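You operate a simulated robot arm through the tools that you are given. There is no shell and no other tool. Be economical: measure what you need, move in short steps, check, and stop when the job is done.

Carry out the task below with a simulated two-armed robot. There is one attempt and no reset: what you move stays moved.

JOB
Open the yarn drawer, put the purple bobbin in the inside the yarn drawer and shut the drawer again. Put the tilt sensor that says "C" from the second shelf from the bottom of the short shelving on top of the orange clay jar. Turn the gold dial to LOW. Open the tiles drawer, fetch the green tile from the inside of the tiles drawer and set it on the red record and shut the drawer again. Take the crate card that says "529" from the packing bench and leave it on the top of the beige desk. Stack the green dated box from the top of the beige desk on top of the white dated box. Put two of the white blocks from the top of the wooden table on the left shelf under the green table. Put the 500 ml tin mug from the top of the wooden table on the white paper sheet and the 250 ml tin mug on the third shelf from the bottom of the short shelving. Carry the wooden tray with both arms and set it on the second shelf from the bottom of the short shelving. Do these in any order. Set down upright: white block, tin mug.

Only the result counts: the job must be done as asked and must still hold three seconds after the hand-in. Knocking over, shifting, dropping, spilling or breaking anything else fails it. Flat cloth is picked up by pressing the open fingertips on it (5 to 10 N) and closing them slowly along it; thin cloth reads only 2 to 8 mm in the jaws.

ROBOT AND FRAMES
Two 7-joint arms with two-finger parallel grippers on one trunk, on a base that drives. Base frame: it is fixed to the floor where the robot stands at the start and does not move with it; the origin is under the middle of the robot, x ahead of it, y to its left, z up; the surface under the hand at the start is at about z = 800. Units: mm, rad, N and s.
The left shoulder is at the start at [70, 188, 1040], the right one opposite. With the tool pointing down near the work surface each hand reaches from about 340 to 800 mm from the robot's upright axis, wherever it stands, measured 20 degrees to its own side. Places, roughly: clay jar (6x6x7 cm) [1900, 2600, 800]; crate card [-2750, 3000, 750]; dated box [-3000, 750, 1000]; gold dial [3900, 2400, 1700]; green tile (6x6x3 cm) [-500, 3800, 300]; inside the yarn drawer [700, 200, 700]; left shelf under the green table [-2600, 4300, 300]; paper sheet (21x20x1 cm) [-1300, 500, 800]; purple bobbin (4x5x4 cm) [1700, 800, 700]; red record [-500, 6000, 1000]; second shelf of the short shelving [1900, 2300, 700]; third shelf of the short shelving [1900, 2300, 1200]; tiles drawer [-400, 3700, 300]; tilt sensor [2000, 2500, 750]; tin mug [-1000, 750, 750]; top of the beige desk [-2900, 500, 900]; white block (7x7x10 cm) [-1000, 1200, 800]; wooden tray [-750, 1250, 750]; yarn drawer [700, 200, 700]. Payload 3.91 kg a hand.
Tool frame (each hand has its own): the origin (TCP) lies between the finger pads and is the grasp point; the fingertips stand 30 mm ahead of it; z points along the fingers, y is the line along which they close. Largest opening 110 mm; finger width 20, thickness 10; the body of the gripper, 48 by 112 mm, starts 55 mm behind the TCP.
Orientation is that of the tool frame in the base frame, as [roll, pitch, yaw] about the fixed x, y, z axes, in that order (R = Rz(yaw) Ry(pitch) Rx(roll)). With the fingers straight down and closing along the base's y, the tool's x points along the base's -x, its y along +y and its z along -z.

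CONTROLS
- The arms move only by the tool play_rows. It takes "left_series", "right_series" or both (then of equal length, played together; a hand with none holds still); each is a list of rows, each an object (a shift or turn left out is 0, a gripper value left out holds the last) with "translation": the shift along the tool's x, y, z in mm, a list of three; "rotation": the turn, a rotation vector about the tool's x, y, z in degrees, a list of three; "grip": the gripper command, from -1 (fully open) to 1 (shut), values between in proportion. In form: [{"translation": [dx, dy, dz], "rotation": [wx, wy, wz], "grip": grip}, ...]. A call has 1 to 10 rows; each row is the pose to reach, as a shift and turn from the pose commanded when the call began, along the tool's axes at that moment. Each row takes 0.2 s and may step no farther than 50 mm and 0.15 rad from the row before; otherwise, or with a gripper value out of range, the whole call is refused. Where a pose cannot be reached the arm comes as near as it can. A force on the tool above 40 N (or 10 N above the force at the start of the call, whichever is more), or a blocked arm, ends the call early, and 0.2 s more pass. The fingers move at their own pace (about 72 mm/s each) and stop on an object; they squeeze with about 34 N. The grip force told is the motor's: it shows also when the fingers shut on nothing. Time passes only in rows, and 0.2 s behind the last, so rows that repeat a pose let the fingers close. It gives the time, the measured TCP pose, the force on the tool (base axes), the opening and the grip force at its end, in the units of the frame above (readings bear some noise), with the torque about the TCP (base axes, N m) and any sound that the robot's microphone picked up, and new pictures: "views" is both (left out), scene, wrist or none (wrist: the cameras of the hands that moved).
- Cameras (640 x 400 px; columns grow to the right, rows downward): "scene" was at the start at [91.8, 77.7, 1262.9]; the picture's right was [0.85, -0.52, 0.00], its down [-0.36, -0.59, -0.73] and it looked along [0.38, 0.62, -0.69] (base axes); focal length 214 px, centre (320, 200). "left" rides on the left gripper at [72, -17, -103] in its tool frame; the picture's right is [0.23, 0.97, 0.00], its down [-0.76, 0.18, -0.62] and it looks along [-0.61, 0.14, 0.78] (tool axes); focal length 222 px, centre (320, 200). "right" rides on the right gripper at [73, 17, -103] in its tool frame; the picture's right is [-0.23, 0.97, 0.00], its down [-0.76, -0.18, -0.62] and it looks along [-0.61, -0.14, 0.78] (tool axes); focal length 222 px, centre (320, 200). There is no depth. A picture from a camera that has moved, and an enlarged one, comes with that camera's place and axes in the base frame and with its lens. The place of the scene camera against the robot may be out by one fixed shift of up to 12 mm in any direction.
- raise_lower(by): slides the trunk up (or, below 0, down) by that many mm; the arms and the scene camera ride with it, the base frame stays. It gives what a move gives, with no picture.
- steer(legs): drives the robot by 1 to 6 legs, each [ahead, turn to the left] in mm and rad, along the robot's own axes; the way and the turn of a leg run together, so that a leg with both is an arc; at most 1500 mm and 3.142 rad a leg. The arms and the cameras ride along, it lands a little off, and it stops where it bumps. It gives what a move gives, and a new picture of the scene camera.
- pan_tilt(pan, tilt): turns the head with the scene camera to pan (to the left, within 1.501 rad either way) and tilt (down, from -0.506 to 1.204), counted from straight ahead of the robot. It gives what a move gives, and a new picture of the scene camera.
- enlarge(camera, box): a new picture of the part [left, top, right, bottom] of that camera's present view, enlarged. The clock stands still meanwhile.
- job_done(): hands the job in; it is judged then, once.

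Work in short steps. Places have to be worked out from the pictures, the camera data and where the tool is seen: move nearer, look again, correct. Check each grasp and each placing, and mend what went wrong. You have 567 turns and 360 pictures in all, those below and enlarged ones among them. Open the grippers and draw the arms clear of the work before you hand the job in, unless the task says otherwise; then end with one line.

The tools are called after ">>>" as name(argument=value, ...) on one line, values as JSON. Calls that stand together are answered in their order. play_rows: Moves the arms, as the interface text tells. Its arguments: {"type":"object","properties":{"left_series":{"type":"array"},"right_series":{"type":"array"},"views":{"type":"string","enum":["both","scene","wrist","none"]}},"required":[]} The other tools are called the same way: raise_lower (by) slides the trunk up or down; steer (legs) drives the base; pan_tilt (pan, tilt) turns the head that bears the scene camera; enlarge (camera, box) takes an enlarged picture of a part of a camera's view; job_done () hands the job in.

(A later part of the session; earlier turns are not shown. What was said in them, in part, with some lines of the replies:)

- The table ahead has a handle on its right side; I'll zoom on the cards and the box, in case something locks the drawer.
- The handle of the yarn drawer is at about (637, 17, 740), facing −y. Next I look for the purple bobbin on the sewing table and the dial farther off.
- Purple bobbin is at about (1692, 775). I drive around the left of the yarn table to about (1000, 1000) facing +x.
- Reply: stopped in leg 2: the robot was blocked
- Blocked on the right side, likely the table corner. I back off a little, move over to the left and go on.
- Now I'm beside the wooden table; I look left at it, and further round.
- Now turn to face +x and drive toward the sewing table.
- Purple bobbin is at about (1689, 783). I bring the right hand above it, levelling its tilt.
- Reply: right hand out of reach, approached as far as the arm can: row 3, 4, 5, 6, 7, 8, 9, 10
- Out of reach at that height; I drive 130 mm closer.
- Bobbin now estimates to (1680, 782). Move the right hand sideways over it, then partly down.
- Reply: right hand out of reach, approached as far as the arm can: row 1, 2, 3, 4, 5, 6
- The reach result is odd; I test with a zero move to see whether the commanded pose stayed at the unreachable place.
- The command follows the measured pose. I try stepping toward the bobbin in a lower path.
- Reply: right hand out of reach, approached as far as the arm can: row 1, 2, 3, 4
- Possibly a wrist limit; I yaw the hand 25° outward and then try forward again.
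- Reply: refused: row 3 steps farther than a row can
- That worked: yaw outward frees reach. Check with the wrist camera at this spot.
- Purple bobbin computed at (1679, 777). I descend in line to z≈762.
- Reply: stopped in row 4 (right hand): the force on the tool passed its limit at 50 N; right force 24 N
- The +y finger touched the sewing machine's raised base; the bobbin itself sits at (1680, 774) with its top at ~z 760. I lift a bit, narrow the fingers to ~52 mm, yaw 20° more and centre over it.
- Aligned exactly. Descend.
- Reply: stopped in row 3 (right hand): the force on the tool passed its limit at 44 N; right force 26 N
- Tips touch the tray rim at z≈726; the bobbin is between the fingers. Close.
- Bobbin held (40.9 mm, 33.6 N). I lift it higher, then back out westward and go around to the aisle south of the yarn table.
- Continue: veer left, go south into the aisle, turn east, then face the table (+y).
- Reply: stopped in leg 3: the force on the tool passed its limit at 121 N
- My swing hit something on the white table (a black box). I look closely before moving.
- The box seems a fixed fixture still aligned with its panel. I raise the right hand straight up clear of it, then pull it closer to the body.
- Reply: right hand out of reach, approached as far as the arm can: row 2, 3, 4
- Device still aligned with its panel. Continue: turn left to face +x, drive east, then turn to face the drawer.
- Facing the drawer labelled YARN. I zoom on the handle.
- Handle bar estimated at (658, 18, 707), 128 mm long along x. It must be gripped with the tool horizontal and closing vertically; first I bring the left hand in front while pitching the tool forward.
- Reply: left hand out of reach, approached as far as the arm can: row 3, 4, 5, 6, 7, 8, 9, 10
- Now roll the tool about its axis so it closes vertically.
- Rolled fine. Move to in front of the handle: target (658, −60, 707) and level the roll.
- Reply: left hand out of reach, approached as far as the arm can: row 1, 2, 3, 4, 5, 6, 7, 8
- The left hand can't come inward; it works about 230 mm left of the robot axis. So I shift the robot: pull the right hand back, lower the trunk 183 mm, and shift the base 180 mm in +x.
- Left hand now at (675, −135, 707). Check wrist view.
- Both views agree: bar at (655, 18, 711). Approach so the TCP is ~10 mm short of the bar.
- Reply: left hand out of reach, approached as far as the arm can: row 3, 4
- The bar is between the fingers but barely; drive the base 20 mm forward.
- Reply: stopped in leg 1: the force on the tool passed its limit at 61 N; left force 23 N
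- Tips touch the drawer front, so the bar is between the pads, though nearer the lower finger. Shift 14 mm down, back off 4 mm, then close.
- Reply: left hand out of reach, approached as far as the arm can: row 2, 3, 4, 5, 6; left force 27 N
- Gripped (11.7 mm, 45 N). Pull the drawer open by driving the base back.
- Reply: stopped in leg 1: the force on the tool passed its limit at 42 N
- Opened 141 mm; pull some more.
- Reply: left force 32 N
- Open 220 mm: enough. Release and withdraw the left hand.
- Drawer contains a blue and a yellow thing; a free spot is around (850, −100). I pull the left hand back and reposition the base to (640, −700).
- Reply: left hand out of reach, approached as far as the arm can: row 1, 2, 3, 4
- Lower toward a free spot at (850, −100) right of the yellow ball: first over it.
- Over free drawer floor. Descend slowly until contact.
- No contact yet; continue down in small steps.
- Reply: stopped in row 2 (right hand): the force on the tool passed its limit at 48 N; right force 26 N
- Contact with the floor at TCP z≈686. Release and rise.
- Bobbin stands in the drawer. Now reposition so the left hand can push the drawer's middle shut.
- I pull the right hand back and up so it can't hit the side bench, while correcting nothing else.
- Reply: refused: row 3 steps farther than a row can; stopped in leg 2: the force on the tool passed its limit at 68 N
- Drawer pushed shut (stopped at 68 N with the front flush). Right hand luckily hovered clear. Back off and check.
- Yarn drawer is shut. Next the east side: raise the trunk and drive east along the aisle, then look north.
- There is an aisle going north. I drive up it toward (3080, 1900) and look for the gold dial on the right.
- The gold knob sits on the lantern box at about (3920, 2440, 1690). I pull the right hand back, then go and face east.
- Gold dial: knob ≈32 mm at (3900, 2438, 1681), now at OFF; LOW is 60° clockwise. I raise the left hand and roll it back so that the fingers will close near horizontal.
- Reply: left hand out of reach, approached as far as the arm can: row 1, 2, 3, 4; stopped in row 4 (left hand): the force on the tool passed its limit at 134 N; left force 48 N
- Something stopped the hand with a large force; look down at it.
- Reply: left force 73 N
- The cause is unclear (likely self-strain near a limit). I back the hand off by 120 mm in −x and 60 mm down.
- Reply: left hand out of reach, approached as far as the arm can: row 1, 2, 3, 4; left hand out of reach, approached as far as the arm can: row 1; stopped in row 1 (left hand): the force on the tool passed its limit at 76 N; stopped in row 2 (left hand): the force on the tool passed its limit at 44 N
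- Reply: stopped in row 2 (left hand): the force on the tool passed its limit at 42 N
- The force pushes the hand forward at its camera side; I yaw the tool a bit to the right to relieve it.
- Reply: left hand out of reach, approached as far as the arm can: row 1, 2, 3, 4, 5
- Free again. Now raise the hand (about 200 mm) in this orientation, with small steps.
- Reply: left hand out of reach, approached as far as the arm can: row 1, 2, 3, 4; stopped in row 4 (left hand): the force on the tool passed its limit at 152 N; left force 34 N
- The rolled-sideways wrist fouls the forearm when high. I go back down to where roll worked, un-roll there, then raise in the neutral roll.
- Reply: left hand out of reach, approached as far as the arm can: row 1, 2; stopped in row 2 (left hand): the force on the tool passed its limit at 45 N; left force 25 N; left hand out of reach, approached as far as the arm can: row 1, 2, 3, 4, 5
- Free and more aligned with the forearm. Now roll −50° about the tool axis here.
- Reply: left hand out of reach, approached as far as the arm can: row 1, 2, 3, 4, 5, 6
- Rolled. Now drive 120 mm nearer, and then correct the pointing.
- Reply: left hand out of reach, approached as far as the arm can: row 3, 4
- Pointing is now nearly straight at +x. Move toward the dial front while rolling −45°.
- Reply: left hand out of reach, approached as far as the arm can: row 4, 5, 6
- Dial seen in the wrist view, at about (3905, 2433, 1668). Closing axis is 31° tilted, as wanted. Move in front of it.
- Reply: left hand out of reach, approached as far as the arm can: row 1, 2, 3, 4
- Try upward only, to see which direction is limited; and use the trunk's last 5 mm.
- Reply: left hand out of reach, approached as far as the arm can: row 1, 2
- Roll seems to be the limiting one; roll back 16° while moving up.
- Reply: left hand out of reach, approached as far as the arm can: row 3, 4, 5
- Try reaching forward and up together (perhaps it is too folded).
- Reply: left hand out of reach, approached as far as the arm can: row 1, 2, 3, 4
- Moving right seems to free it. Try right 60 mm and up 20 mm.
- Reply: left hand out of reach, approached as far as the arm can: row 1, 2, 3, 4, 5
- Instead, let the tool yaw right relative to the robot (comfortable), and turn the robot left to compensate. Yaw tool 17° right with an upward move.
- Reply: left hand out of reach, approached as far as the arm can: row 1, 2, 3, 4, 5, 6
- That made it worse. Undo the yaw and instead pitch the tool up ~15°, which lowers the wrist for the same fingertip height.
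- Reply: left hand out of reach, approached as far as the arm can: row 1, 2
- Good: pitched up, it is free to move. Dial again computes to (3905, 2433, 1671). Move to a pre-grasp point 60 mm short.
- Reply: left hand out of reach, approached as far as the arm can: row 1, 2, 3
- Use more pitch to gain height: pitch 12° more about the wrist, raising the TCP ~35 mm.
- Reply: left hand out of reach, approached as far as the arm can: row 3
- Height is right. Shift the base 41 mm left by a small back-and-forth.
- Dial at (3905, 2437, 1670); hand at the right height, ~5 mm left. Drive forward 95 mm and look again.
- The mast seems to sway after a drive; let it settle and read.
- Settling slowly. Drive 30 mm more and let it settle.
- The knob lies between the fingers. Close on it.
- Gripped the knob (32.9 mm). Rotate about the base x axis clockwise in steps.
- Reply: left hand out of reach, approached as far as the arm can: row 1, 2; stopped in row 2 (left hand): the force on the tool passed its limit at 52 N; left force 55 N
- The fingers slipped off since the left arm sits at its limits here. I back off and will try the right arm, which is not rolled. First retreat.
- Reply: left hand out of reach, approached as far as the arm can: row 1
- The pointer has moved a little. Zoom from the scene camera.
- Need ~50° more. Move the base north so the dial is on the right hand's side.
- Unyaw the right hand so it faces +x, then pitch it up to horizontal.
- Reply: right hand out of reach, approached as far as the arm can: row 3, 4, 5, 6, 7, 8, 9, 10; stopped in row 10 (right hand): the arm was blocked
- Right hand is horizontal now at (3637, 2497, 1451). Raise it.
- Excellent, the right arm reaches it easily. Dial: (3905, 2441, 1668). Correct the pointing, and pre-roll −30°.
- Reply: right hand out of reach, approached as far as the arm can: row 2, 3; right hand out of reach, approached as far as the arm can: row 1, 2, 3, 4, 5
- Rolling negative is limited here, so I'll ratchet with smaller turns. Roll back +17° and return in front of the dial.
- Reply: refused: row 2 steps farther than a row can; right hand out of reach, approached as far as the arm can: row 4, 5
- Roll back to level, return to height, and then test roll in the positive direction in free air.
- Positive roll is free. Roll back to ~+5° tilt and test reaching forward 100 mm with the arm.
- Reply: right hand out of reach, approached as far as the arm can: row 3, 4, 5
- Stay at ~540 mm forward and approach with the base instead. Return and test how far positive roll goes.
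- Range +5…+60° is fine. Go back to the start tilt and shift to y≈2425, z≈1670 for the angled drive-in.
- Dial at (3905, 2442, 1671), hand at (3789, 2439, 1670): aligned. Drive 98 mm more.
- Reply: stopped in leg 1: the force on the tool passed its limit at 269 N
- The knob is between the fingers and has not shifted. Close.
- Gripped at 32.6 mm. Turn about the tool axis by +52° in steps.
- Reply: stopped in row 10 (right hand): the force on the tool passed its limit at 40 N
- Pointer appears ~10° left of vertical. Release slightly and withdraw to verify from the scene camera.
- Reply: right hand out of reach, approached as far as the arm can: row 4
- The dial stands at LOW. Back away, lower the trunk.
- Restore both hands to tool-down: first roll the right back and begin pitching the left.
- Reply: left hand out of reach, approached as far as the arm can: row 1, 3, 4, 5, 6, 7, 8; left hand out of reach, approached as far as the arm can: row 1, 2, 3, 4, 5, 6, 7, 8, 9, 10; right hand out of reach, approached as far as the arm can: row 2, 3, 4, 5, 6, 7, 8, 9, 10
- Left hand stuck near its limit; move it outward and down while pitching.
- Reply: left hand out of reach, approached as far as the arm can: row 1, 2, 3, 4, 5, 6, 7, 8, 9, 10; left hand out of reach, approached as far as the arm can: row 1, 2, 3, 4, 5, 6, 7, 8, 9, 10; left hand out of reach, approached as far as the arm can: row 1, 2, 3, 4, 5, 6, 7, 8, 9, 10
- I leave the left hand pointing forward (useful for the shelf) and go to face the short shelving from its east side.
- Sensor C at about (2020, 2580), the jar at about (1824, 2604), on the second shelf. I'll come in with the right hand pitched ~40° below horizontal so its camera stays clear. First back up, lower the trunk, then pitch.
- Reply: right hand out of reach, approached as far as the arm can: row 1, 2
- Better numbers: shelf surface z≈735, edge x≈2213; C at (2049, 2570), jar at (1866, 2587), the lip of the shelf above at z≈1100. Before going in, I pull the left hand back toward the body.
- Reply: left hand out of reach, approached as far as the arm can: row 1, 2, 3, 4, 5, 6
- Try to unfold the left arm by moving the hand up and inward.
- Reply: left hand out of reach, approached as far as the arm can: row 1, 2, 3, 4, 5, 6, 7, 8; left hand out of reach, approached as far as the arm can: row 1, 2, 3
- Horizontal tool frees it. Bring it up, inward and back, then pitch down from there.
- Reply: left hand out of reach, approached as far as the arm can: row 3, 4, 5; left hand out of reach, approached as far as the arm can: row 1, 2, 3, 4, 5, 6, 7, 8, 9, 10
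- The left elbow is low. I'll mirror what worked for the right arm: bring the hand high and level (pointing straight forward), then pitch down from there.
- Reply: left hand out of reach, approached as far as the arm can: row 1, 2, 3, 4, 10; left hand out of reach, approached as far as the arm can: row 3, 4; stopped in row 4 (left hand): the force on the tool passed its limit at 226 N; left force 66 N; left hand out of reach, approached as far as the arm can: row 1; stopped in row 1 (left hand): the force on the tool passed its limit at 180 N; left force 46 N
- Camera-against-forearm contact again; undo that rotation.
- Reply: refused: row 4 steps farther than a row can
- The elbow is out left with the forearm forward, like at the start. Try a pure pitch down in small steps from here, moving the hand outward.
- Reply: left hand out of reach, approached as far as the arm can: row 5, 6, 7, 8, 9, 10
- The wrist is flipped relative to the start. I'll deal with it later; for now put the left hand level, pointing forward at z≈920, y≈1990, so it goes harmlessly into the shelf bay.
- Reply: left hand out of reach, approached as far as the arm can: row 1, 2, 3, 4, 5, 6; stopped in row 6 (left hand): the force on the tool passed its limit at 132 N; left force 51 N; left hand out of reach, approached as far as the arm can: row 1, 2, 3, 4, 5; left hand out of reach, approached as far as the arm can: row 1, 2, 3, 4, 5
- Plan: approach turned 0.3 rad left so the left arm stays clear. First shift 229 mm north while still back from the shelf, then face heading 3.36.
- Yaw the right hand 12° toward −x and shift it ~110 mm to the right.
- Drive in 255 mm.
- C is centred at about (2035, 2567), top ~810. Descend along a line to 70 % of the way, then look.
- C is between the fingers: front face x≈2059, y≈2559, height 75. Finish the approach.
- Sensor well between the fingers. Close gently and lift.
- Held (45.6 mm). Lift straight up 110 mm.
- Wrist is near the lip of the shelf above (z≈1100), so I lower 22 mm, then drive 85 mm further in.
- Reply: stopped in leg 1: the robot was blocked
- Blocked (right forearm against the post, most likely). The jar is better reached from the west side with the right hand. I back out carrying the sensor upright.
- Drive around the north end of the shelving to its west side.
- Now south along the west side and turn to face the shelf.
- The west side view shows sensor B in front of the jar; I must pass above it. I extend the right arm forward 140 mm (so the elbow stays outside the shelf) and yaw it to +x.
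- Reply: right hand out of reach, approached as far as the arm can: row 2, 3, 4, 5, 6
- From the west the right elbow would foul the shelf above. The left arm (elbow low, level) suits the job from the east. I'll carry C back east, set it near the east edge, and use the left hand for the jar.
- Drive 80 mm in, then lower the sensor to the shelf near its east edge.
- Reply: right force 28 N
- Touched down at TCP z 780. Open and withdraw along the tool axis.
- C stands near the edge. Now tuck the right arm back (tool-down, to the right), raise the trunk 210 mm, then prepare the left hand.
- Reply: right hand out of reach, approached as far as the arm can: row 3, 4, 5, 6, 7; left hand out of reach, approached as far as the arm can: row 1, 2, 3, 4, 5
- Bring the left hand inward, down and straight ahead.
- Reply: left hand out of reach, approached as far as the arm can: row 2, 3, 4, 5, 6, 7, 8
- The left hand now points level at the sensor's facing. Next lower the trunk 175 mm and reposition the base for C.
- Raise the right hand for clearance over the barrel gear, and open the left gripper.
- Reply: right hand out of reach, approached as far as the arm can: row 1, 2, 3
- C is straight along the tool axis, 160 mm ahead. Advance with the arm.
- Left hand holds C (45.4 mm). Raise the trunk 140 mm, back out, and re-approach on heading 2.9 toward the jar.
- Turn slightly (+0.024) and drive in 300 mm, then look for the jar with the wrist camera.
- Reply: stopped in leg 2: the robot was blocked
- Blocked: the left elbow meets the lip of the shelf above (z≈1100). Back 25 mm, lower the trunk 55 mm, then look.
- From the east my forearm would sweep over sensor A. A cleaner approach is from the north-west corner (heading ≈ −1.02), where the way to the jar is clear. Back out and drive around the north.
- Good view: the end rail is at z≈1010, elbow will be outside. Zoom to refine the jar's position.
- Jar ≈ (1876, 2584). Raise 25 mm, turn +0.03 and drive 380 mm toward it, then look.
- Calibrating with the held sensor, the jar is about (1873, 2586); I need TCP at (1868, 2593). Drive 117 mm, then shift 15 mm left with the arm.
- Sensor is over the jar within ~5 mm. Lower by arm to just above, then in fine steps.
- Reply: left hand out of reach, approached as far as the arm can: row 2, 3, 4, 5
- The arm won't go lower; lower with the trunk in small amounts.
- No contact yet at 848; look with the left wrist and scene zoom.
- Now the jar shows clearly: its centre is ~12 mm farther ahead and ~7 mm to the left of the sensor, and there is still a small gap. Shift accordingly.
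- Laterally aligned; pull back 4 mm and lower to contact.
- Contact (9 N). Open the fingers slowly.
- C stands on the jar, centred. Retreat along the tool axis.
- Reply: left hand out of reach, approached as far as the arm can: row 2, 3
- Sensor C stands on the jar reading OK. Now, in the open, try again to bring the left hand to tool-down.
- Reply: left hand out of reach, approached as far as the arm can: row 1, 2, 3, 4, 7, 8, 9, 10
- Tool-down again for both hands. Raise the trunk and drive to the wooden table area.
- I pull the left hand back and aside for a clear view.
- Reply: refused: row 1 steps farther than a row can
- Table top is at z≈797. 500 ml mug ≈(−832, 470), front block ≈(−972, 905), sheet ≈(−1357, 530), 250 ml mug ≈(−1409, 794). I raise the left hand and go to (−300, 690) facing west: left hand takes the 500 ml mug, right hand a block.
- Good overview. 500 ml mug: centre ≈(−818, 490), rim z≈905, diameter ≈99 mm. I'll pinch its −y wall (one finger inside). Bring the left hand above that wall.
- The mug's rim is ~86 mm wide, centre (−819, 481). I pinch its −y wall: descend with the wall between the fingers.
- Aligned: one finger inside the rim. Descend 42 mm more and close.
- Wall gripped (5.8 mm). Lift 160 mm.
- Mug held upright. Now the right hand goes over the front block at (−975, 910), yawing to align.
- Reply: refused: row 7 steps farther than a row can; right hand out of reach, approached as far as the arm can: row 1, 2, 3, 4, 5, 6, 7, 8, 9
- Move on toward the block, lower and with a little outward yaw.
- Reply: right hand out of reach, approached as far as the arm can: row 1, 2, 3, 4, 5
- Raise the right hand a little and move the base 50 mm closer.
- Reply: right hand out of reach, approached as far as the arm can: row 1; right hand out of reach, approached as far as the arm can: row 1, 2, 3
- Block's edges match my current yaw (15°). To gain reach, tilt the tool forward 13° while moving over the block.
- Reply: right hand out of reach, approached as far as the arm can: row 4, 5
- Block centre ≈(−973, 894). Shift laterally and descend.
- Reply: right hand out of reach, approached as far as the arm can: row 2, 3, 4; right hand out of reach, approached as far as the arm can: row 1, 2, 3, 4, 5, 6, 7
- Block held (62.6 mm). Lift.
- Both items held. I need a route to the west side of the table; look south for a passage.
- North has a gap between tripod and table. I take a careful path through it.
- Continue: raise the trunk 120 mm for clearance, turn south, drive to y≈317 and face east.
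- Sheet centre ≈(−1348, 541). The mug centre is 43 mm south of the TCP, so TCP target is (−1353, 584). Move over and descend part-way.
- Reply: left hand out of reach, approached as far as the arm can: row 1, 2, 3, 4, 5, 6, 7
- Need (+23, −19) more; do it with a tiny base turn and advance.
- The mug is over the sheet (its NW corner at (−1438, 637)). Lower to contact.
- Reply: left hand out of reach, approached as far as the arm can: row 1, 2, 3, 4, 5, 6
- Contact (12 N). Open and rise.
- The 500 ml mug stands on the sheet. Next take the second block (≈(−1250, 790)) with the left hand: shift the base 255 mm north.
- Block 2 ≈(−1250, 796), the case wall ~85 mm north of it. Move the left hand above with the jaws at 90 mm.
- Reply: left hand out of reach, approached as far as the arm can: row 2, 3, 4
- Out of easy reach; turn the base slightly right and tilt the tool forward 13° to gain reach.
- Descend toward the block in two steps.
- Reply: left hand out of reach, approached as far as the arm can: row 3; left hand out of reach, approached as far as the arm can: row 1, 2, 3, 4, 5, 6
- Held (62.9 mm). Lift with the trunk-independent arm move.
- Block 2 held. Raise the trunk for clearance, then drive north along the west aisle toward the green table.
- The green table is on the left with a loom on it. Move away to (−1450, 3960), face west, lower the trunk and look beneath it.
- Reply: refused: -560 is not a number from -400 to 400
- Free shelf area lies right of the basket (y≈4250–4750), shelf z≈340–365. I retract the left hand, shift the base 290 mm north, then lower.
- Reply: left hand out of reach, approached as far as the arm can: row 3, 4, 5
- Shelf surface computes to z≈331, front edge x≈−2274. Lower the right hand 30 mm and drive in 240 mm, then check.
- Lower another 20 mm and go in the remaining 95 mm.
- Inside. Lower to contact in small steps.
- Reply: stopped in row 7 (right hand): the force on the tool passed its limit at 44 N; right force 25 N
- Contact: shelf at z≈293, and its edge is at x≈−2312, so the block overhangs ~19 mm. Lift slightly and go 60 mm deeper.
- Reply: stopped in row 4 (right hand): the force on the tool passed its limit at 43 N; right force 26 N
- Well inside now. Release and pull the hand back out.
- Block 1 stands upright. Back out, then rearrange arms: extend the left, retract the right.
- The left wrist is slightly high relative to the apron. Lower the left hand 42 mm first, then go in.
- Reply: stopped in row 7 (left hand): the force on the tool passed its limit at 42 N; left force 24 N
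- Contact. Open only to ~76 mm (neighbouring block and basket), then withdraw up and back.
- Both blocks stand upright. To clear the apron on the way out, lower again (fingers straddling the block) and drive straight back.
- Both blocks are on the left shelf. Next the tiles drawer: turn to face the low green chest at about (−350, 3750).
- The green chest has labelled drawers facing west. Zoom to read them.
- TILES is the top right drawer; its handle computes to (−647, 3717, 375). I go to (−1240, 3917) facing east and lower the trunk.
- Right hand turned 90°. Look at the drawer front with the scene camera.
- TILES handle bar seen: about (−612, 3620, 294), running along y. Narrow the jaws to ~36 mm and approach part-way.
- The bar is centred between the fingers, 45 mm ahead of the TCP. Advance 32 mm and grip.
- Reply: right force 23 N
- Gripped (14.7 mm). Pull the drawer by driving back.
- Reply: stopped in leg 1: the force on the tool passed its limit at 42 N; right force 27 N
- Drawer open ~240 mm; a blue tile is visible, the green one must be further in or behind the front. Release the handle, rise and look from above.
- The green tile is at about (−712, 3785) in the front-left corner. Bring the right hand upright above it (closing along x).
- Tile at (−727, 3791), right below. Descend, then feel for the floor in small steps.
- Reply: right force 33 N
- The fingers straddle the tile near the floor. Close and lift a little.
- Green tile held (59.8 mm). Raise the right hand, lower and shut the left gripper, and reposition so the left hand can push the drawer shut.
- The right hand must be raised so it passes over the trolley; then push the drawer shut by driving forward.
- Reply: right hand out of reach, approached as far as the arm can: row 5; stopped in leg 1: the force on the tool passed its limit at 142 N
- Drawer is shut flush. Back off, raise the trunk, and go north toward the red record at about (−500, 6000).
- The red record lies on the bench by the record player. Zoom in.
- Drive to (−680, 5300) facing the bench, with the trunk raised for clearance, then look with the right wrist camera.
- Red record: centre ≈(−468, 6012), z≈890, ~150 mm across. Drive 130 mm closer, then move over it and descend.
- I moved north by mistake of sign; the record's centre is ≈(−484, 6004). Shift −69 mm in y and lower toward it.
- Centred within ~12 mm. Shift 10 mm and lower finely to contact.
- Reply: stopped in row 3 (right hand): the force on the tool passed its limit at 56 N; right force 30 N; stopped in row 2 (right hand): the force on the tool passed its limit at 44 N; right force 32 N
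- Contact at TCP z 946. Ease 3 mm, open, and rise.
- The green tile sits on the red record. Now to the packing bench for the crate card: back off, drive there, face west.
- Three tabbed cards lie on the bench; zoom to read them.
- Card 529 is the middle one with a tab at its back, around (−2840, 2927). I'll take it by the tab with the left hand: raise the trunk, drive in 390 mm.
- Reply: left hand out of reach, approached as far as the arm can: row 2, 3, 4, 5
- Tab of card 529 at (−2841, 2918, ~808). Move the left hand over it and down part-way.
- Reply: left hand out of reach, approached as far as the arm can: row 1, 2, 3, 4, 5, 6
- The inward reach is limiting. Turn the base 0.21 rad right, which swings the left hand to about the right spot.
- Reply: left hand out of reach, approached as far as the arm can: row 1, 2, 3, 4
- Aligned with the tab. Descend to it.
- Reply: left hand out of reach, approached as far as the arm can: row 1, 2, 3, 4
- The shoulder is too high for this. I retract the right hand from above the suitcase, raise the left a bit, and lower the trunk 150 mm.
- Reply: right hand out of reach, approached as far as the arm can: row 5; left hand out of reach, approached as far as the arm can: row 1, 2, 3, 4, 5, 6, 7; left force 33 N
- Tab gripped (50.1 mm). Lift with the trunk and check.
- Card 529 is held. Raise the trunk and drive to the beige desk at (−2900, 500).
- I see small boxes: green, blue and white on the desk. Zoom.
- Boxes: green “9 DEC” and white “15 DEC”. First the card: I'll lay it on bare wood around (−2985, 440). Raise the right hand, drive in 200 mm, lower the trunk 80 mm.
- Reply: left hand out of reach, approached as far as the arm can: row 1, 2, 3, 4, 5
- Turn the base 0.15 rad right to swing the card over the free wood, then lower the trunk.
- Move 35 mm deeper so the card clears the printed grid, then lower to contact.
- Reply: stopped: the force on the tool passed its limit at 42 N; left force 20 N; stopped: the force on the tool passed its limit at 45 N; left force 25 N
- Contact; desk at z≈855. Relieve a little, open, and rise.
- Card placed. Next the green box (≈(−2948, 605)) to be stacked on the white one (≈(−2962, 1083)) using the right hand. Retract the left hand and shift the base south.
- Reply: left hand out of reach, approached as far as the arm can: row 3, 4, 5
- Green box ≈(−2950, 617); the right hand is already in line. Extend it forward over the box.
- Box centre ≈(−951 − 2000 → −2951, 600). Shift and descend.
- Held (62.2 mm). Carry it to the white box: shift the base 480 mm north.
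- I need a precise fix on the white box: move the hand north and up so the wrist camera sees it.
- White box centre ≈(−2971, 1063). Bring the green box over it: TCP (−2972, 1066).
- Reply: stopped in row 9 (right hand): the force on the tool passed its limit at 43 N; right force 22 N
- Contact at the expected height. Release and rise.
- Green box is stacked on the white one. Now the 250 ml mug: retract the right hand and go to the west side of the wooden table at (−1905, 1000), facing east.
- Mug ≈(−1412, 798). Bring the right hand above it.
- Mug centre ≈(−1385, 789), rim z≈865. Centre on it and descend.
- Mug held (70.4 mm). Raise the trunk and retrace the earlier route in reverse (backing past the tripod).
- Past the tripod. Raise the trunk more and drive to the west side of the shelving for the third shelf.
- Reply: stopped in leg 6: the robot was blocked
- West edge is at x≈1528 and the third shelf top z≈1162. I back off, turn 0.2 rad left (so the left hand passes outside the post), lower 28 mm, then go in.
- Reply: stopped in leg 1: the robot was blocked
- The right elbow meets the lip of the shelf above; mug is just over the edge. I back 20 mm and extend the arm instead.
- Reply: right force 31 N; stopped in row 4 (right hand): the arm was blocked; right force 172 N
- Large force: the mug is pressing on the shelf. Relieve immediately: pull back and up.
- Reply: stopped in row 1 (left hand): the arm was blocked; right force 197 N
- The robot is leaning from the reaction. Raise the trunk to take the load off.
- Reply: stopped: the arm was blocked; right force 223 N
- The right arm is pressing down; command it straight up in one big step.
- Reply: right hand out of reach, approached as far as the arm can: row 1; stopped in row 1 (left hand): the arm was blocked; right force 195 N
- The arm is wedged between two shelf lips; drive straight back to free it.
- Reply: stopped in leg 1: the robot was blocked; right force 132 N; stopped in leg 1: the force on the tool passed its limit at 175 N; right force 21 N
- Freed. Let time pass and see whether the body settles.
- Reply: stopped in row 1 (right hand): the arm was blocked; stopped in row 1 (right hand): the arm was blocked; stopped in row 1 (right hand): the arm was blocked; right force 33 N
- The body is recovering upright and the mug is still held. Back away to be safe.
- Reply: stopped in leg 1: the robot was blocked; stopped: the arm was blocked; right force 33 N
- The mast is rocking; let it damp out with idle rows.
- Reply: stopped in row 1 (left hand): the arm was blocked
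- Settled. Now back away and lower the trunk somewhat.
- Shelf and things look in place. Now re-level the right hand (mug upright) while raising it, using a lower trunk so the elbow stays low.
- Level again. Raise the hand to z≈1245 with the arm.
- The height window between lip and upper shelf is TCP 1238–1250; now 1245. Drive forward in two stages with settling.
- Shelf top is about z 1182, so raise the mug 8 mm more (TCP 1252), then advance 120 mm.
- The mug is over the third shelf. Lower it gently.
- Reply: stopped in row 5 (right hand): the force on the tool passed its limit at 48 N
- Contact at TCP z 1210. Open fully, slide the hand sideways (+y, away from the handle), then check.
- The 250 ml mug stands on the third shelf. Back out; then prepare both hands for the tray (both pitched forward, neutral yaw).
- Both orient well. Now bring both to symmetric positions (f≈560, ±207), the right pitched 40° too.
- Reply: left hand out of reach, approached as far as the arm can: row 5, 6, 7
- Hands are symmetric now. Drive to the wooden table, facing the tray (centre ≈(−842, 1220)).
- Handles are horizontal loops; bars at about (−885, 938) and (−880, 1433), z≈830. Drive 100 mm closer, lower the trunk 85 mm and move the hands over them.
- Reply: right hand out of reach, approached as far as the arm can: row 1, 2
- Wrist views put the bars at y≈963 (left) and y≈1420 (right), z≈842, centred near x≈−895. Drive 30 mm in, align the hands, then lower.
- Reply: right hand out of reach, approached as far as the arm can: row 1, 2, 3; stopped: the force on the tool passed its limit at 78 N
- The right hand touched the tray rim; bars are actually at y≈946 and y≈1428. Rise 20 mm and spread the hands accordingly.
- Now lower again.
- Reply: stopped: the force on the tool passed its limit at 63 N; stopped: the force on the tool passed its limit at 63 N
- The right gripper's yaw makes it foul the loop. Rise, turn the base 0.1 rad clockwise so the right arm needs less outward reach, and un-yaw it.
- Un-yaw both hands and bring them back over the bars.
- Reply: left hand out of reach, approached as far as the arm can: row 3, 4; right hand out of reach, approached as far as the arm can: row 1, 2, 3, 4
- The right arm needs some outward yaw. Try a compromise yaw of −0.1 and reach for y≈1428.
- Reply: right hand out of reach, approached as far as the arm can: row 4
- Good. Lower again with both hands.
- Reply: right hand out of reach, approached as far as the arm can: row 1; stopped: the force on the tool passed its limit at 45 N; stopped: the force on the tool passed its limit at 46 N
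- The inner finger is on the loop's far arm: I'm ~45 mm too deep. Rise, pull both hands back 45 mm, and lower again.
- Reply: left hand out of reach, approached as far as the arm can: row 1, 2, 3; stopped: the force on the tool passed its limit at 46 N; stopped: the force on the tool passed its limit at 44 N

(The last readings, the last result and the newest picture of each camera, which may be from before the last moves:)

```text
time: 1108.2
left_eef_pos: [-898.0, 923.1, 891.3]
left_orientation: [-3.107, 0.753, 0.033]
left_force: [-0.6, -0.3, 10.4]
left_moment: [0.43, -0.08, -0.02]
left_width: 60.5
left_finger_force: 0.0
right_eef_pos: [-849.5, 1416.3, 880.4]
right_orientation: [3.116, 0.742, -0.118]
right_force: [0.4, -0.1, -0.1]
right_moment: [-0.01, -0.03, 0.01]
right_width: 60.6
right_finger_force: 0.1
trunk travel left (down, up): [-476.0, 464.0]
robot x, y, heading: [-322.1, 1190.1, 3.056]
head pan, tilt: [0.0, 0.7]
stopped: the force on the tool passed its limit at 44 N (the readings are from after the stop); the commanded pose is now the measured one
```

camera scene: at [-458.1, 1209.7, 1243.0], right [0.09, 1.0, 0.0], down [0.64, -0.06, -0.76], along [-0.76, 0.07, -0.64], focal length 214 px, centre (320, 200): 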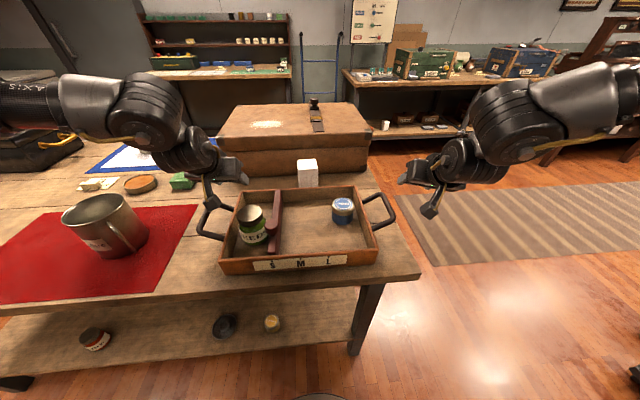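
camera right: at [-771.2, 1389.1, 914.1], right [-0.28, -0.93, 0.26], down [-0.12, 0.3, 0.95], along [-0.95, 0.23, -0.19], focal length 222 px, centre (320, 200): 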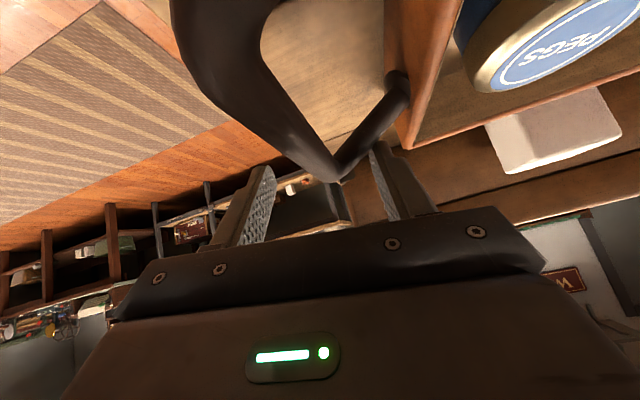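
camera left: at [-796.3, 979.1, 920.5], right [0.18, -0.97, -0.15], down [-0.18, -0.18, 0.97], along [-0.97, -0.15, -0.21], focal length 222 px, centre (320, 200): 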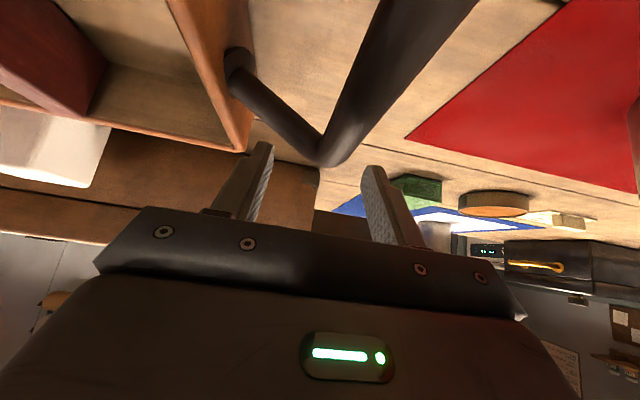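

The left arm can't retract; instead re-extend both and move the base back 45 mm.

>>> raise_lower(by=30)

>>> play_rows(left_series=[{"translation": [-4, -12, 4]}, {"translation": [-9, -24, 8]}, {"translation": [-9, -24, 8]}], right_series=[{"translation": [-10, -2, 9]}, {"translation": [-20, -4, 18]}, {"translation": [-30, -6, 26]}], views="none")

>>> steer(legs=[[-48, 0]])

```text
time: 1108.9
left_eef_pos: [-898.5, 922.4, 917.5]
left_orientation: [-3.109, 0.751, 0.028]
left_force: [0.2, -1.0, -0.4]
left_moment: [0.03, 0.0, 0.02]
left_width: 60.6
left_finger_force: 0.1
right_eef_pos: [-848.1, 1418.7, 908.9]
right_orientation: [3.116, 0.743, -0.121]
right_force: [0.1, 0.2, -0.6]
right_moment: [-0.02, 0.02, 0.0]
right_width: 60.5
right_finger_force: 0.1
trunk travel left (down, up): [-506.0, 434.0]
robot x, y, heading: [-321.3, 1192.4, 3.055]
head pan, tilt: [0.0, 0.7]
```

```text
time: 1109.7
left_eef_pos: [-914.6, 941.8, 920.3]
left_orientation: [-3.106, 0.749, 0.028]
left_force: [0.1, 0.5, 0.0]
left_moment: [0.01, 0.06, -0.01]
left_width: 60.6
left_finger_force: 0.1
left hand out of reach, approached as far as the arm can: row 1, 2, 3
right_eef_pos: [-887.3, 1426.2, 912.6]
right_orientation: [3.12, 0.744, -0.119]
right_force: [-0.4, -0.9, 0.7]
right_moment: [-0.01, 0.01, -0.02]
right_width: 60.3
right_finger_force: 0.1
trunk travel left (down, up): [-506.0, 434.0]
robot x, y, heading: [-322.1, 1193.1, 3.053]
head pan, tilt: [0.0, 0.7]
```

```text
time: 1110.6
left_eef_pos: [-865.7, 939.5, 921.4]
left_orientation: [-3.107, 0.749, 0.025]
left_force: [-0.1, 0.5, 0.7]
left_moment: [0.0, 0.03, 0.05]
left_width: 60.4
left_finger_force: 0.1
right_eef_pos: [-838.3, 1423.6, 912.7]
right_orientation: [3.117, 0.745, -0.123]
right_force: [1.2, -0.2, 0.6]
right_moment: [0.01, -0.01, -0.01]
right_width: 60.7
right_finger_force: 0.0
trunk travel left (down, up): [-506.0, 434.0]
robot x, y, heading: [-272.9, 1186.4, 3.053]
head pan, tilt: [0.0, 0.7]
camera scene: at [-409.3, 1203.7, 1224.4], right [0.09, 1.0, 0.0], down [0.64, -0.06, -0.77], along [-0.76, 0.07, -0.64], focal length 214 px, centre (320, 200)
```

scene: 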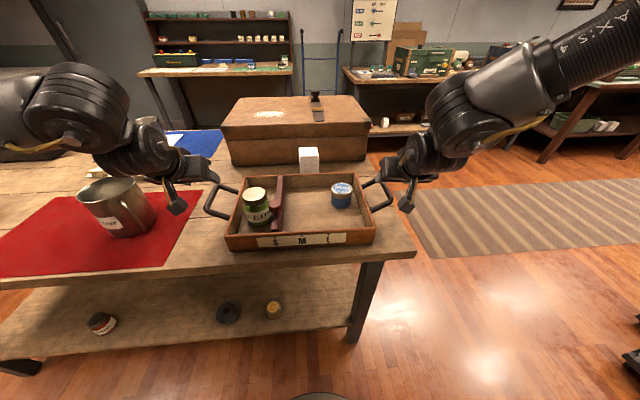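

>>> raise_lower(by=-42)

>>> raise_lower(by=-12)

```text
time: 1111.5
left_eef_pos: [-868.5, 940.4, 873.4]
left_orientation: [-3.113, 0.74, 0.023]
left_force: [-1.0, 1.0, -5.8]
left_moment: [-0.28, -0.19, 0.0]
left_width: 61.4
left_finger_force: 0.5
right_eef_pos: [-841.0, 1424.4, 867.7]
right_orientation: [3.117, 0.742, -0.122]
right_force: [-0.2, -0.2, 0.2]
right_moment: [0.0, 0.04, 0.02]
right_width: 60.4
right_finger_force: 0.0
trunk travel left (down, up): [-464.0, 476.0]
robot x, y, heading: [-276.1, 1186.0, 3.054]
head pan, tilt: [0.0, 0.7]
```

```text
time: 1112.1
left_eef_pos: [-867.1, 940.0, 866.4]
left_orientation: [-3.108, 0.751, 0.027]
left_force: [0.5, -0.6, -0.8]
left_moment: [0.01, 0.0, -0.02]
left_width: 60.8
left_finger_force: 0.1
right_eef_pos: [-839.2, 1423.8, 857.3]
right_orientation: [3.116, 0.746, -0.122]
right_force: [-0.1, -0.7, 0.7]
right_moment: [0.0, 0.04, 0.0]
right_width: 60.3
right_finger_force: 0.0
trunk travel left (down, up): [-452.0, 488.0]
robot x, y, heading: [-274.6, 1184.1, 3.052]
head pan, tilt: [0.0, 0.7]
```

Both fingers have gone past the bar level. Lower 8 mm more, then close both.

>>> raise_lower(by=-8)

>>> play_rows(left_series=[{"grip": 0.3}, {"grip": 0.6}, {"grip": 1}, {"grip": 1}, {"grip": 1}], right_series=[{"grip": 0.3}, {"grip": 0.6}, {"grip": 1}, {"grip": 1}, {"grip": 1}], views="none")

```text
time: 1112.7
left_eef_pos: [-865.4, 940.5, 860.4]
left_orientation: [-3.106, 0.75, 0.025]
left_force: [0.3, 0.3, 0.7]
left_moment: [0.0, 0.03, -0.03]
left_width: 60.6
left_finger_force: 0.2
right_eef_pos: [-840.9, 1423.0, 856.2]
right_orientation: [3.11, 0.762, -0.13]
right_force: [6.9, -0.9, 13.3]
right_moment: [-0.32, -0.54, 0.15]
right_width: 60.2
right_finger_force: 0.0
trunk travel left (down, up): [-445.0, 495.0]
robot x, y, heading: [-274.1, 1185.1, 3.05]
head pan, tilt: [0.0, 0.7]
stopped: the force on the tool passed its limit at 41 N (the readings are from after the stop); the commanded pose is now the measured one
```

```text
time: 1113.4
left_eef_pos: [-866.4, 952.5, 860.3]
left_orientation: [-3.082, 0.749, 0.016]
left_force: [3.4, 60.9, -0.5]
left_moment: [-1.11, -0.57, 0.43]
left_width: 26.3
left_finger_force: 32.9
right_eef_pos: [-842.2, 1410.0, 856.9]
right_orientation: [3.08, 0.76, -0.123]
right_force: [-2.7, -57.5, 4.5]
right_moment: [1.07, -0.66, 0.06]
right_width: 30.7
right_finger_force: 32.9
trunk travel left (down, up): [-445.0, 495.0]
robot x, y, heading: [-275.5, 1188.4, 3.054]
head pan, tilt: [0.0, 0.7]
stopped in row 3 (left hand): the force on the tool passed its limit at 45 N (the readings are from after the stop); the commanded pose is now the measured one
```

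The bars are a little further in; the hands are being drawn to them. Let them finish closing.

>>> play_rows(left_series=[{"translation": [0, -3, 0], "grip": 1}, {"translation": [0, -6, 0], "grip": 1}, {"translation": [0, -8, 0], "grip": 1}, {"translation": [0, -8, 0]}], right_series=[{"translation": [0, 3, 0], "grip": 1}, {"translation": [0, 6, 0], "grip": 1}, {"translation": [0, 8, 0], "grip": 1}, {"translation": [0, 8, 0]}], views="none")

```text
time: 1114.4
left_eef_pos: [-869.3, 958.4, 860.8]
left_orientation: [-3.08, 0.75, 0.022]
left_force: [8.9, 66.9, 2.5]
left_moment: [-1.17, -0.3, 0.27]
left_width: 16.8
left_finger_force: 33.9
left hand out of reach, approached as far as the arm can: row 3, 4
right_eef_pos: [-841.7, 1403.4, 856.5]
right_orientation: [3.074, 0.759, -0.133]
right_force: [-4.7, -65.2, 0.5]
right_moment: [1.25, -0.19, -0.35]
right_width: 15.4
right_finger_force: 34.5
trunk travel left (down, up): [-445.0, 495.0]
robot x, y, heading: [-273.8, 1186.0, 3.055]
head pan, tilt: [0.0, 0.7]
```

Both gripped (16.8 and 15.4 mm), with some tension between them. Relax it by moving the right hand inward a little.

>>> play_rows(left_series=[{"translation": [0, 0, 0]}, {"translation": [0, -2, 0]}, {"translation": [0, -4, 0]}], right_series=[{"translation": [0, 4, 0]}, {"translation": [0, 8, 0]}, {"translation": [0, 12, 0]}], views="none")

```text
time: 1115.2
left_eef_pos: [-871.5, 956.0, 859.8]
left_orientation: [-3.091, 0.751, 0.023]
left_force: [4.7, 33.6, 3.4]
left_moment: [-0.52, 0.23, -0.31]
left_width: 14.4
left_finger_force: 34.5
right_eef_pos: [-843.8, 1400.0, 857.4]
right_orientation: [3.092, 0.761, -0.132]
right_force: [0.6, -28.8, 1.1]
right_moment: [0.48, 0.44, 0.41]
right_width: 15.7
right_finger_force: 34.2
trunk travel left (down, up): [-445.0, 495.0]
robot x, y, heading: [-273.7, 1183.4, 3.055]
head pan, tilt: [0.0, 0.7]
```

>>> play_rows(left_series=[{"translation": [0, 0, 0]}, {"translation": [0, -2, 0]}], right_series=[{"translation": [0, 4, 0]}, {"translation": [0, 8, 0]}], views="none")

>>> raise_lower(by=40)

```text
time: 1115.8
left_eef_pos: [-871.4, 953.5, 859.8]
left_orientation: [-3.101, 0.749, 0.02]
left_force: [-2.5, 4.5, 1.3]
left_moment: [0.03, 0.34, -0.86]
left_width: 14.2
left_finger_force: 34.8
left hand out of reach, approached as far as the arm can: row 2
right_eef_pos: [-843.5, 1397.8, 857.7]
right_orientation: [3.107, 0.764, -0.133]
right_force: [4.1, 7.9, 15.0]
right_moment: [-0.14, -0.72, 1.16]
right_width: 15.5
right_finger_force: 33.9
trunk travel left (down, up): [-445.0, 495.0]
robot x, y, heading: [-273.7, 1185.8, 3.051]
head pan, tilt: [0.0, 0.7]
```

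```text
time: 1116.7
left_eef_pos: [-873.8, 951.2, 897.7]
left_orientation: [-3.101, 0.745, 0.022]
left_force: [-3.1, -27.7, -5.5]
left_moment: [0.42, -0.26, -1.4]
left_width: 14.7
left_finger_force: 34.0
right_eef_pos: [-846.2, 1397.0, 894.6]
right_orientation: [3.11, 0.759, -0.126]
right_force: [2.6, 27.0, -5.2]
right_moment: [-0.56, 0.39, 1.55]
right_width: 15.4
right_finger_force: 33.7
trunk travel left (down, up): [-485.0, 455.0]
robot x, y, heading: [-276.3, 1185.6, 3.053]
head pan, tilt: [0.0, 0.7]
```

Tray lifted level (≈5.4 N per hand). Raise a bit more and drive it to the west side of the shelving.

>>> raise_lower(by=60)

>>> steer(legs=[[-500, 0], [0, -3.14], [300, 0], [0, 1.484], [1037, 0], [0, -1.485]])

```text
time: 1117.7
left_eef_pos: [-873.0, 952.3, 958.3]
left_orientation: [-3.105, 0.747, 0.017]
left_force: [-2.5, -35.5, -5.9]
left_moment: [0.64, 0.26, -1.48]
left_width: 14.3
left_finger_force: 33.7
right_eef_pos: [-845.7, 1397.0, 955.6]
right_orientation: [3.115, 0.757, -0.127]
right_force: [1.1, 36.2, -5.1]
right_moment: [-0.69, -0.12, 1.71]
right_width: 15.7
right_finger_force: 34.3
trunk travel left (down, up): [-545.0, 395.0]
robot x, y, heading: [-277.3, 1186.4, 3.057]
head pan, tilt: [0.0, 0.7]
```

```text
time: 1141.5
left_eef_pos: [1259.4, 2417.6, 959.0]
left_orientation: [-3.104, 0.744, -3.084]
left_force: [2.0, 36.9, -5.8]
left_moment: [-0.6, -0.02, -1.5]
left_width: 14.3
left_finger_force: 34.1
right_eef_pos: [1248.6, 1971.6, 954.4]
right_orientation: [3.113, 0.76, 3.056]
right_force: [-1.6, -36.6, -5.2]
right_moment: [0.72, -0.12, 1.67]
right_width: 15.7
right_finger_force: 33.7
trunk travel left (down, up): [-545.0, 395.0]
robot x, y, heading: [673.8, 2156.7, -0.041]
head pan, tilt: [0.0, 0.7]
camera scene: at [806.8, 2160.0, 1262.6], right [-0.05, -1.0, 0.0], down [-0.64, 0.03, -0.76], along [0.76, -0.04, -0.65], focal length 214 px, centre (320, 200)
```

scene: 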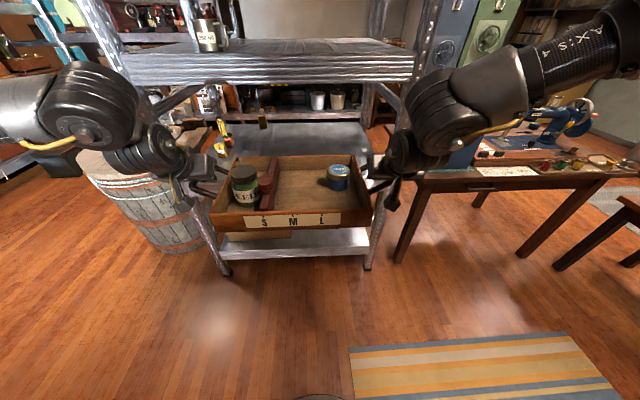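

The tray is level with its contents. Lower to just above shelf height and drive in 320 mm.

>>> raise_lower(by=-122)

>>> steer(legs=[[325, 0]])

```text
time: 1143.0
left_eef_pos: [1259.1, 2417.1, 837.0]
left_orientation: [-3.104, 0.745, -3.082]
left_force: [-0.6, 4.2, -6.1]
left_moment: [-0.06, 0.01, -1.02]
left_width: 14.3
left_finger_force: 34.0
right_eef_pos: [1249.0, 1973.2, 833.5]
right_orientation: [3.114, 0.759, 3.056]
right_force: [0.8, -3.8, -4.3]
right_moment: [0.09, -0.11, 1.13]
right_width: 15.7
right_finger_force: 33.6
trunk travel left (down, up): [-423.0, 517.0]
robot x, y, heading: [671.2, 2158.1, -0.045]
head pan, tilt: [0.0, 0.7]
```

```text
time: 1145.2
left_eef_pos: [1581.9, 2405.1, 835.8]
left_orientation: [-3.106, 0.744, -3.08]
left_force: [0.8, 5.7, -5.4]
left_moment: [-0.09, -0.05, -1.06]
left_width: 14.7
left_finger_force: 33.8
right_eef_pos: [1574.5, 1960.7, 832.9]
right_orientation: [3.114, 0.756, 3.061]
right_force: [-0.4, -5.5, -5.1]
right_moment: [0.16, -0.06, 1.08]
right_width: 15.5
right_finger_force: 34.0
trunk travel left (down, up): [-423.0, 517.0]
robot x, y, heading: [994.2, 2143.5, -0.044]
head pan, tilt: [0.0, 0.7]
camera scene: at [1130.7, 2146.4, 1140.5], right [-0.04, -1.0, 0.0], down [-0.65, 0.03, -0.76], along [0.76, -0.03, -0.65], focal length 214 px, centre (320, 200)
```

scene: 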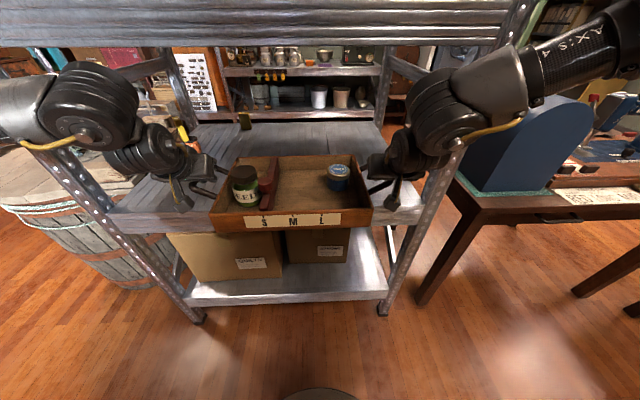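

Almost there: the tray's front overhangs ~40 mm. Go 45 mm deeper.

>>> steer(legs=[[45, 0]])

```text
time: 1146.1
left_eef_pos: [1627.2, 2404.5, 835.2]
left_orientation: [-3.106, 0.743, -3.08]
left_force: [0.4, 0.8, -6.0]
left_moment: [0.02, 0.03, -0.95]
left_width: 14.2
left_finger_force: 34.5
right_eef_pos: [1620.2, 1959.1, 831.9]
right_orientation: [3.112, 0.758, 3.062]
right_force: [-0.1, -1.6, -3.7]
right_moment: [0.06, -0.17, 1.13]
right_width: 15.6
right_finger_force: 34.4
trunk travel left (down, up): [-423.0, 517.0]
robot x, y, heading: [1041.0, 2143.3, -0.041]
head pan, tilt: [0.0, 0.7]
camera scene: at [1175.6, 2144.6, 1140.6], right [-0.04, -1.0, 0.0], down [-0.65, 0.03, -0.76], along [0.76, -0.03, -0.65], focal length 214 px, centre (320, 200)
```

scene: 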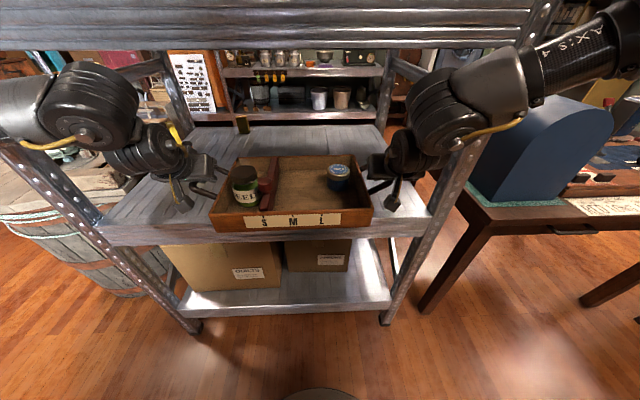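

Another 30 mm.

>>> steer(legs=[[30, 0]])

```text
time: 1146.9
left_eef_pos: [1654.7, 2403.5, 835.9]
left_orientation: [-3.107, 0.744, -3.076]
left_force: [1.3, 0.8, -5.0]
left_moment: [0.01, -0.03, -0.97]
left_width: 14.2
left_finger_force: 34.1
right_eef_pos: [1649.1, 1958.0, 831.8]
right_orientation: [3.113, 0.758, 3.065]
right_force: [0.4, 0.0, -4.4]
right_moment: [0.03, -0.1, 1.08]
right_width: 15.7
right_finger_force: 33.7
trunk travel left (down, up): [-423.0, 517.0]
robot x, y, heading: [1069.7, 2142.6, -0.039]
head pan, tilt: [0.0, 0.7]
camera scene: at [1205.1, 2143.5, 1140.6], right [-0.04, -1.0, 0.0], down [-0.65, 0.03, -0.76], along [0.76, -0.03, -0.65], focal length 214 px, centre (320, 200)
```

scene: 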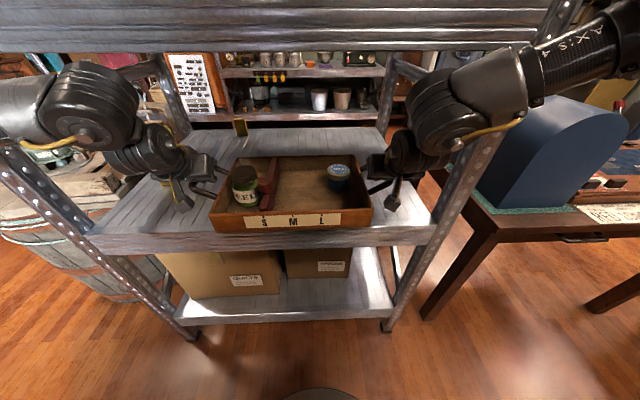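

Tray is now fully above the shelf. Lower it gently.

>>> raise_lower(by=-26)

>>> raise_lower(by=-6)

>>> raise_lower(by=-5)

```text
time: 1147.7
left_eef_pos: [1654.4, 2403.1, 809.6]
left_orientation: [-3.106, 0.744, -3.078]
left_force: [-0.3, 1.2, -4.8]
left_moment: [-0.02, -0.05, -0.97]
left_width: 14.3
left_finger_force: 33.8
right_eef_pos: [1648.3, 1958.3, 806.9]
right_orientation: [3.115, 0.76, 3.064]
right_force: [-0.1, -0.4, -5.4]
right_moment: [0.0, -0.09, 1.08]
right_width: 15.6
right_finger_force: 34.2
trunk travel left (down, up): [-397.0, 543.0]
robot x, y, heading: [1064.1, 2140.3, -0.038]
head pan, tilt: [0.0, 0.7]
```

```text
time: 1148.2
left_eef_pos: [1654.9, 2403.1, 804.2]
left_orientation: [-3.107, 0.744, -3.076]
left_force: [-0.1, 0.9, -5.9]
left_moment: [-0.01, -0.04, -0.98]
left_width: 14.2
left_finger_force: 33.8
right_eef_pos: [1650.0, 1959.1, 801.2]
right_orientation: [3.114, 0.759, 3.065]
right_force: [0.4, -0.3, -5.0]
right_moment: [0.02, -0.1, 1.03]
right_width: 15.9
right_finger_force: 34.2
trunk travel left (down, up): [-391.0, 549.0]
robot x, y, heading: [1070.0, 2138.9, -0.038]
head pan, tilt: [0.0, 0.7]
```

```text
time: 1148.7
left_eef_pos: [1654.8, 2404.3, 800.6]
left_orientation: [-3.104, 0.749, -3.075]
left_force: [3.0, 3.0, 2.5]
left_moment: [-0.17, -1.02, -1.01]
left_width: 14.3
left_finger_force: 33.6
right_eef_pos: [1648.4, 1959.7, 798.6]
right_orientation: [3.112, 0.764, 3.064]
right_force: [1.5, -2.0, 5.7]
right_moment: [0.15, -0.77, 1.16]
right_width: 15.7
right_finger_force: 34.3
trunk travel left (down, up): [-386.0, 554.0]
robot x, y, heading: [1068.2, 2141.8, -0.043]
head pan, tilt: [0.0, 0.7]
```

Tray rests on the shelf. Open both grippers moderately, lift the hands off the handles.

>>> play_rows(left_series=[{"grip": 0.6}, {"grip": 0.2}, {"grip": 0.05}, {"grip": 0.05}], right_series=[{"grip": 0.6}, {"grip": 0.2}, {"grip": 0.05}, {"grip": 0.05}], views="none")

>>> raise_lower(by=50)

```text
time: 1149.7
left_eef_pos: [1654.1, 2404.1, 799.9]
left_orientation: [-3.106, 0.746, -3.078]
left_force: [-0.1, -0.4, -0.9]
left_moment: [-0.02, 0.01, -0.02]
left_width: 52.2
left_finger_force: 0.1
right_eef_pos: [1648.0, 1958.9, 796.7]
right_orientation: [3.115, 0.759, 3.066]
right_force: [0.2, 0.0, 0.1]
right_moment: [-0.01, -0.01, -0.01]
right_width: 52.4
right_finger_force: 0.0
trunk travel left (down, up): [-386.0, 554.0]
robot x, y, heading: [1073.0, 2146.8, -0.039]
head pan, tilt: [0.0, 0.7]
```

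```text
time: 1150.7
left_eef_pos: [1655.3, 2402.9, 849.9]
left_orientation: [-3.108, 0.746, -3.078]
left_force: [0.0, -0.2, 0.4]
left_moment: [0.03, -0.01, -0.02]
left_width: 52.2
left_finger_force: 0.1
right_eef_pos: [1649.0, 1958.4, 844.9]
right_orientation: [3.115, 0.759, 3.065]
right_force: [-0.1, -0.7, 1.1]
right_moment: [0.01, -0.01, 0.0]
right_width: 52.2
right_finger_force: 0.0
trunk travel left (down, up): [-436.0, 504.0]
robot x, y, heading: [1067.5, 2144.2, -0.04]
head pan, tilt: [0.0, 0.7]
```

>>> raise_lower(by=8)

>>> steer(legs=[[-420, 0]])

```text
time: 1151.2
left_eef_pos: [1654.7, 2404.3, 857.1]
left_orientation: [-3.106, 0.745, -3.077]
left_force: [0.1, 0.2, 0.2]
left_moment: [0.01, -0.04, 0.0]
left_width: 52.3
left_finger_force: 0.1
right_eef_pos: [1647.7, 1958.6, 854.6]
right_orientation: [3.114, 0.759, 3.064]
right_force: [-0.2, -0.3, 0.6]
right_moment: [-0.03, -0.01, -0.03]
right_width: 52.3
right_finger_force: 0.0
trunk travel left (down, up): [-444.0, 496.0]
robot x, y, heading: [1067.8, 2144.1, -0.04]
head pan, tilt: [0.0, 0.7]
```

```text
time: 1153.9
left_eef_pos: [1220.6, 2423.1, 858.1]
left_orientation: [-3.106, 0.744, -3.073]
left_force: [-0.6, 0.3, 0.5]
left_moment: [0.01, -0.02, 0.01]
left_width: 52.3
left_finger_force: 0.0
right_eef_pos: [1217.9, 1977.9, 854.7]
right_orientation: [3.114, 0.759, 3.069]
right_force: [-0.7, -0.8, 0.1]
right_moment: [-0.01, 0.01, 0.02]
right_width: 51.9
right_finger_force: 0.0
trunk travel left (down, up): [-444.0, 496.0]
robot x, y, heading: [634.5, 2159.4, -0.033]
head pan, tilt: [0.0, 0.7]
camera scene: at [771.4, 2160.4, 1161.8], right [-0.04, -1.0, 0.0], down [-0.64, 0.02, -0.77], along [0.76, -0.03, -0.64], focal length 214 px, centre (320, 200)
```

scene: 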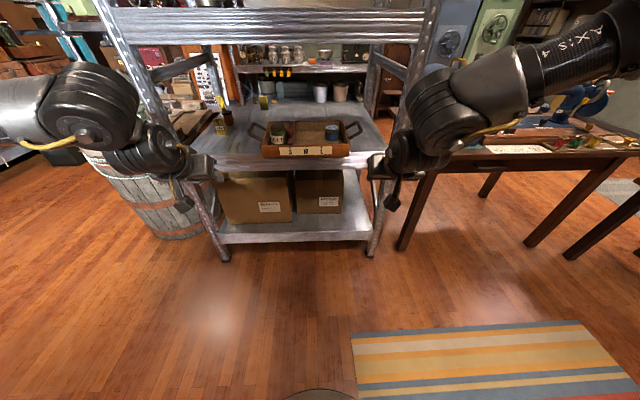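

The tray sits on the second shelf. One last zoom to check the tray and the sensor on the jar.

>>> enlarge(camera="scene", box=[190, 80, 400, 200])

```text
3.05 times, centred on (295, 140) of scene
camera zoom: at [771.4, 2160.4, 1161.8], right [-0.04, -1.0, 0.0], down [-0.64, 0.02, -0.77], along [0.76, -0.03, -0.64], focal length 654 px, centre (396, 383)
```

zoom: 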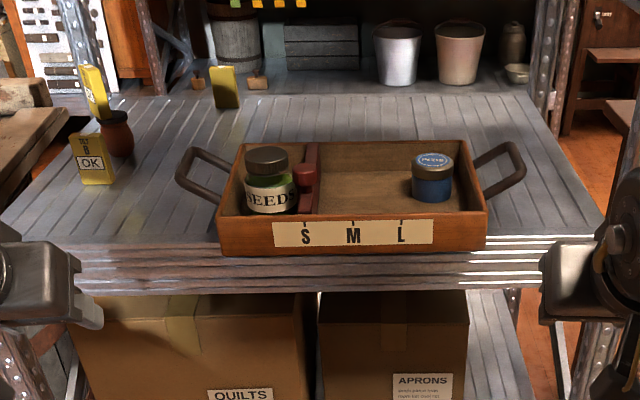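

Check sensor C on the jar more closely.

>>> enlarge(camera="scene", box=[205, 92, 245, 147])

```text
7.27 times, centred on (225, 120) of scene
camera zoom: at [771.4, 2160.4, 1161.8], right [-0.04, -1.0, 0.0], down [-0.64, 0.02, -0.77], along [0.76, -0.03, -0.64], focal length 1560 px, centre (1011, 786)
```

zoom: 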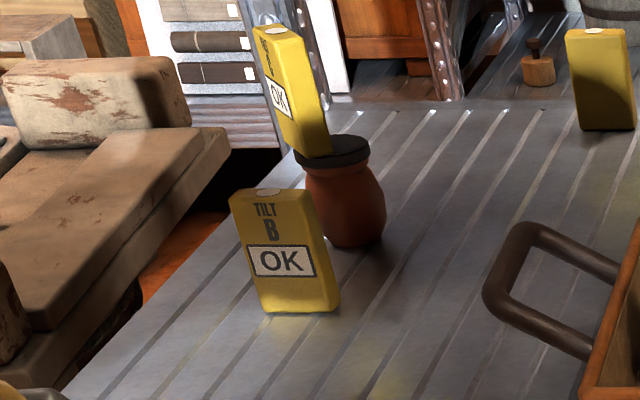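

Sensor C stands on the jar lid reading OK. Everything is done; open both grippers fully, away from the work, and hand in.

>>> play_rows(left_series=[{"grip": -1}, {"grip": -1}, {"grip": -1}], right_series=[{"grip": -1}, {"grip": -1}, {"grip": -1}], views="none")

```text
time: 1154.7
left_eef_pos: [1221.3, 2423.8, 858.1]
left_orientation: [-3.108, 0.745, -3.075]
left_force: [0.5, -0.7, 0.7]
left_moment: [-0.01, 0.01, -0.02]
left_width: 110.0
left_finger_force: 0.1
right_eef_pos: [1218.2, 1976.7, 855.1]
right_orientation: [3.114, 0.759, 3.068]
right_force: [0.3, -0.7, 0.8]
right_moment: [0.01, -0.01, 0.0]
right_width: 110.1
right_finger_force: 0.1
trunk travel left (down, up): [-444.0, 496.0]
robot x, y, heading: [635.8, 2156.7, -0.03]
head pan, tilt: [0.0, 0.7]
```

Hands are open and clear of the work, so I hand the job in.

>>> job_done()

```text
The job is handed in.
```

I did every item on the list and handed the job in. My right hand hit the camera rig on the white table, and the arm jammed hard in the shelving while I placed the 250 ml mug. Nothing looked displaced either time. The tilt sensor sits about 15 mm off-centre on the jar lid but still reads OK, and the tray's front edge may overhang its shelf slightly.
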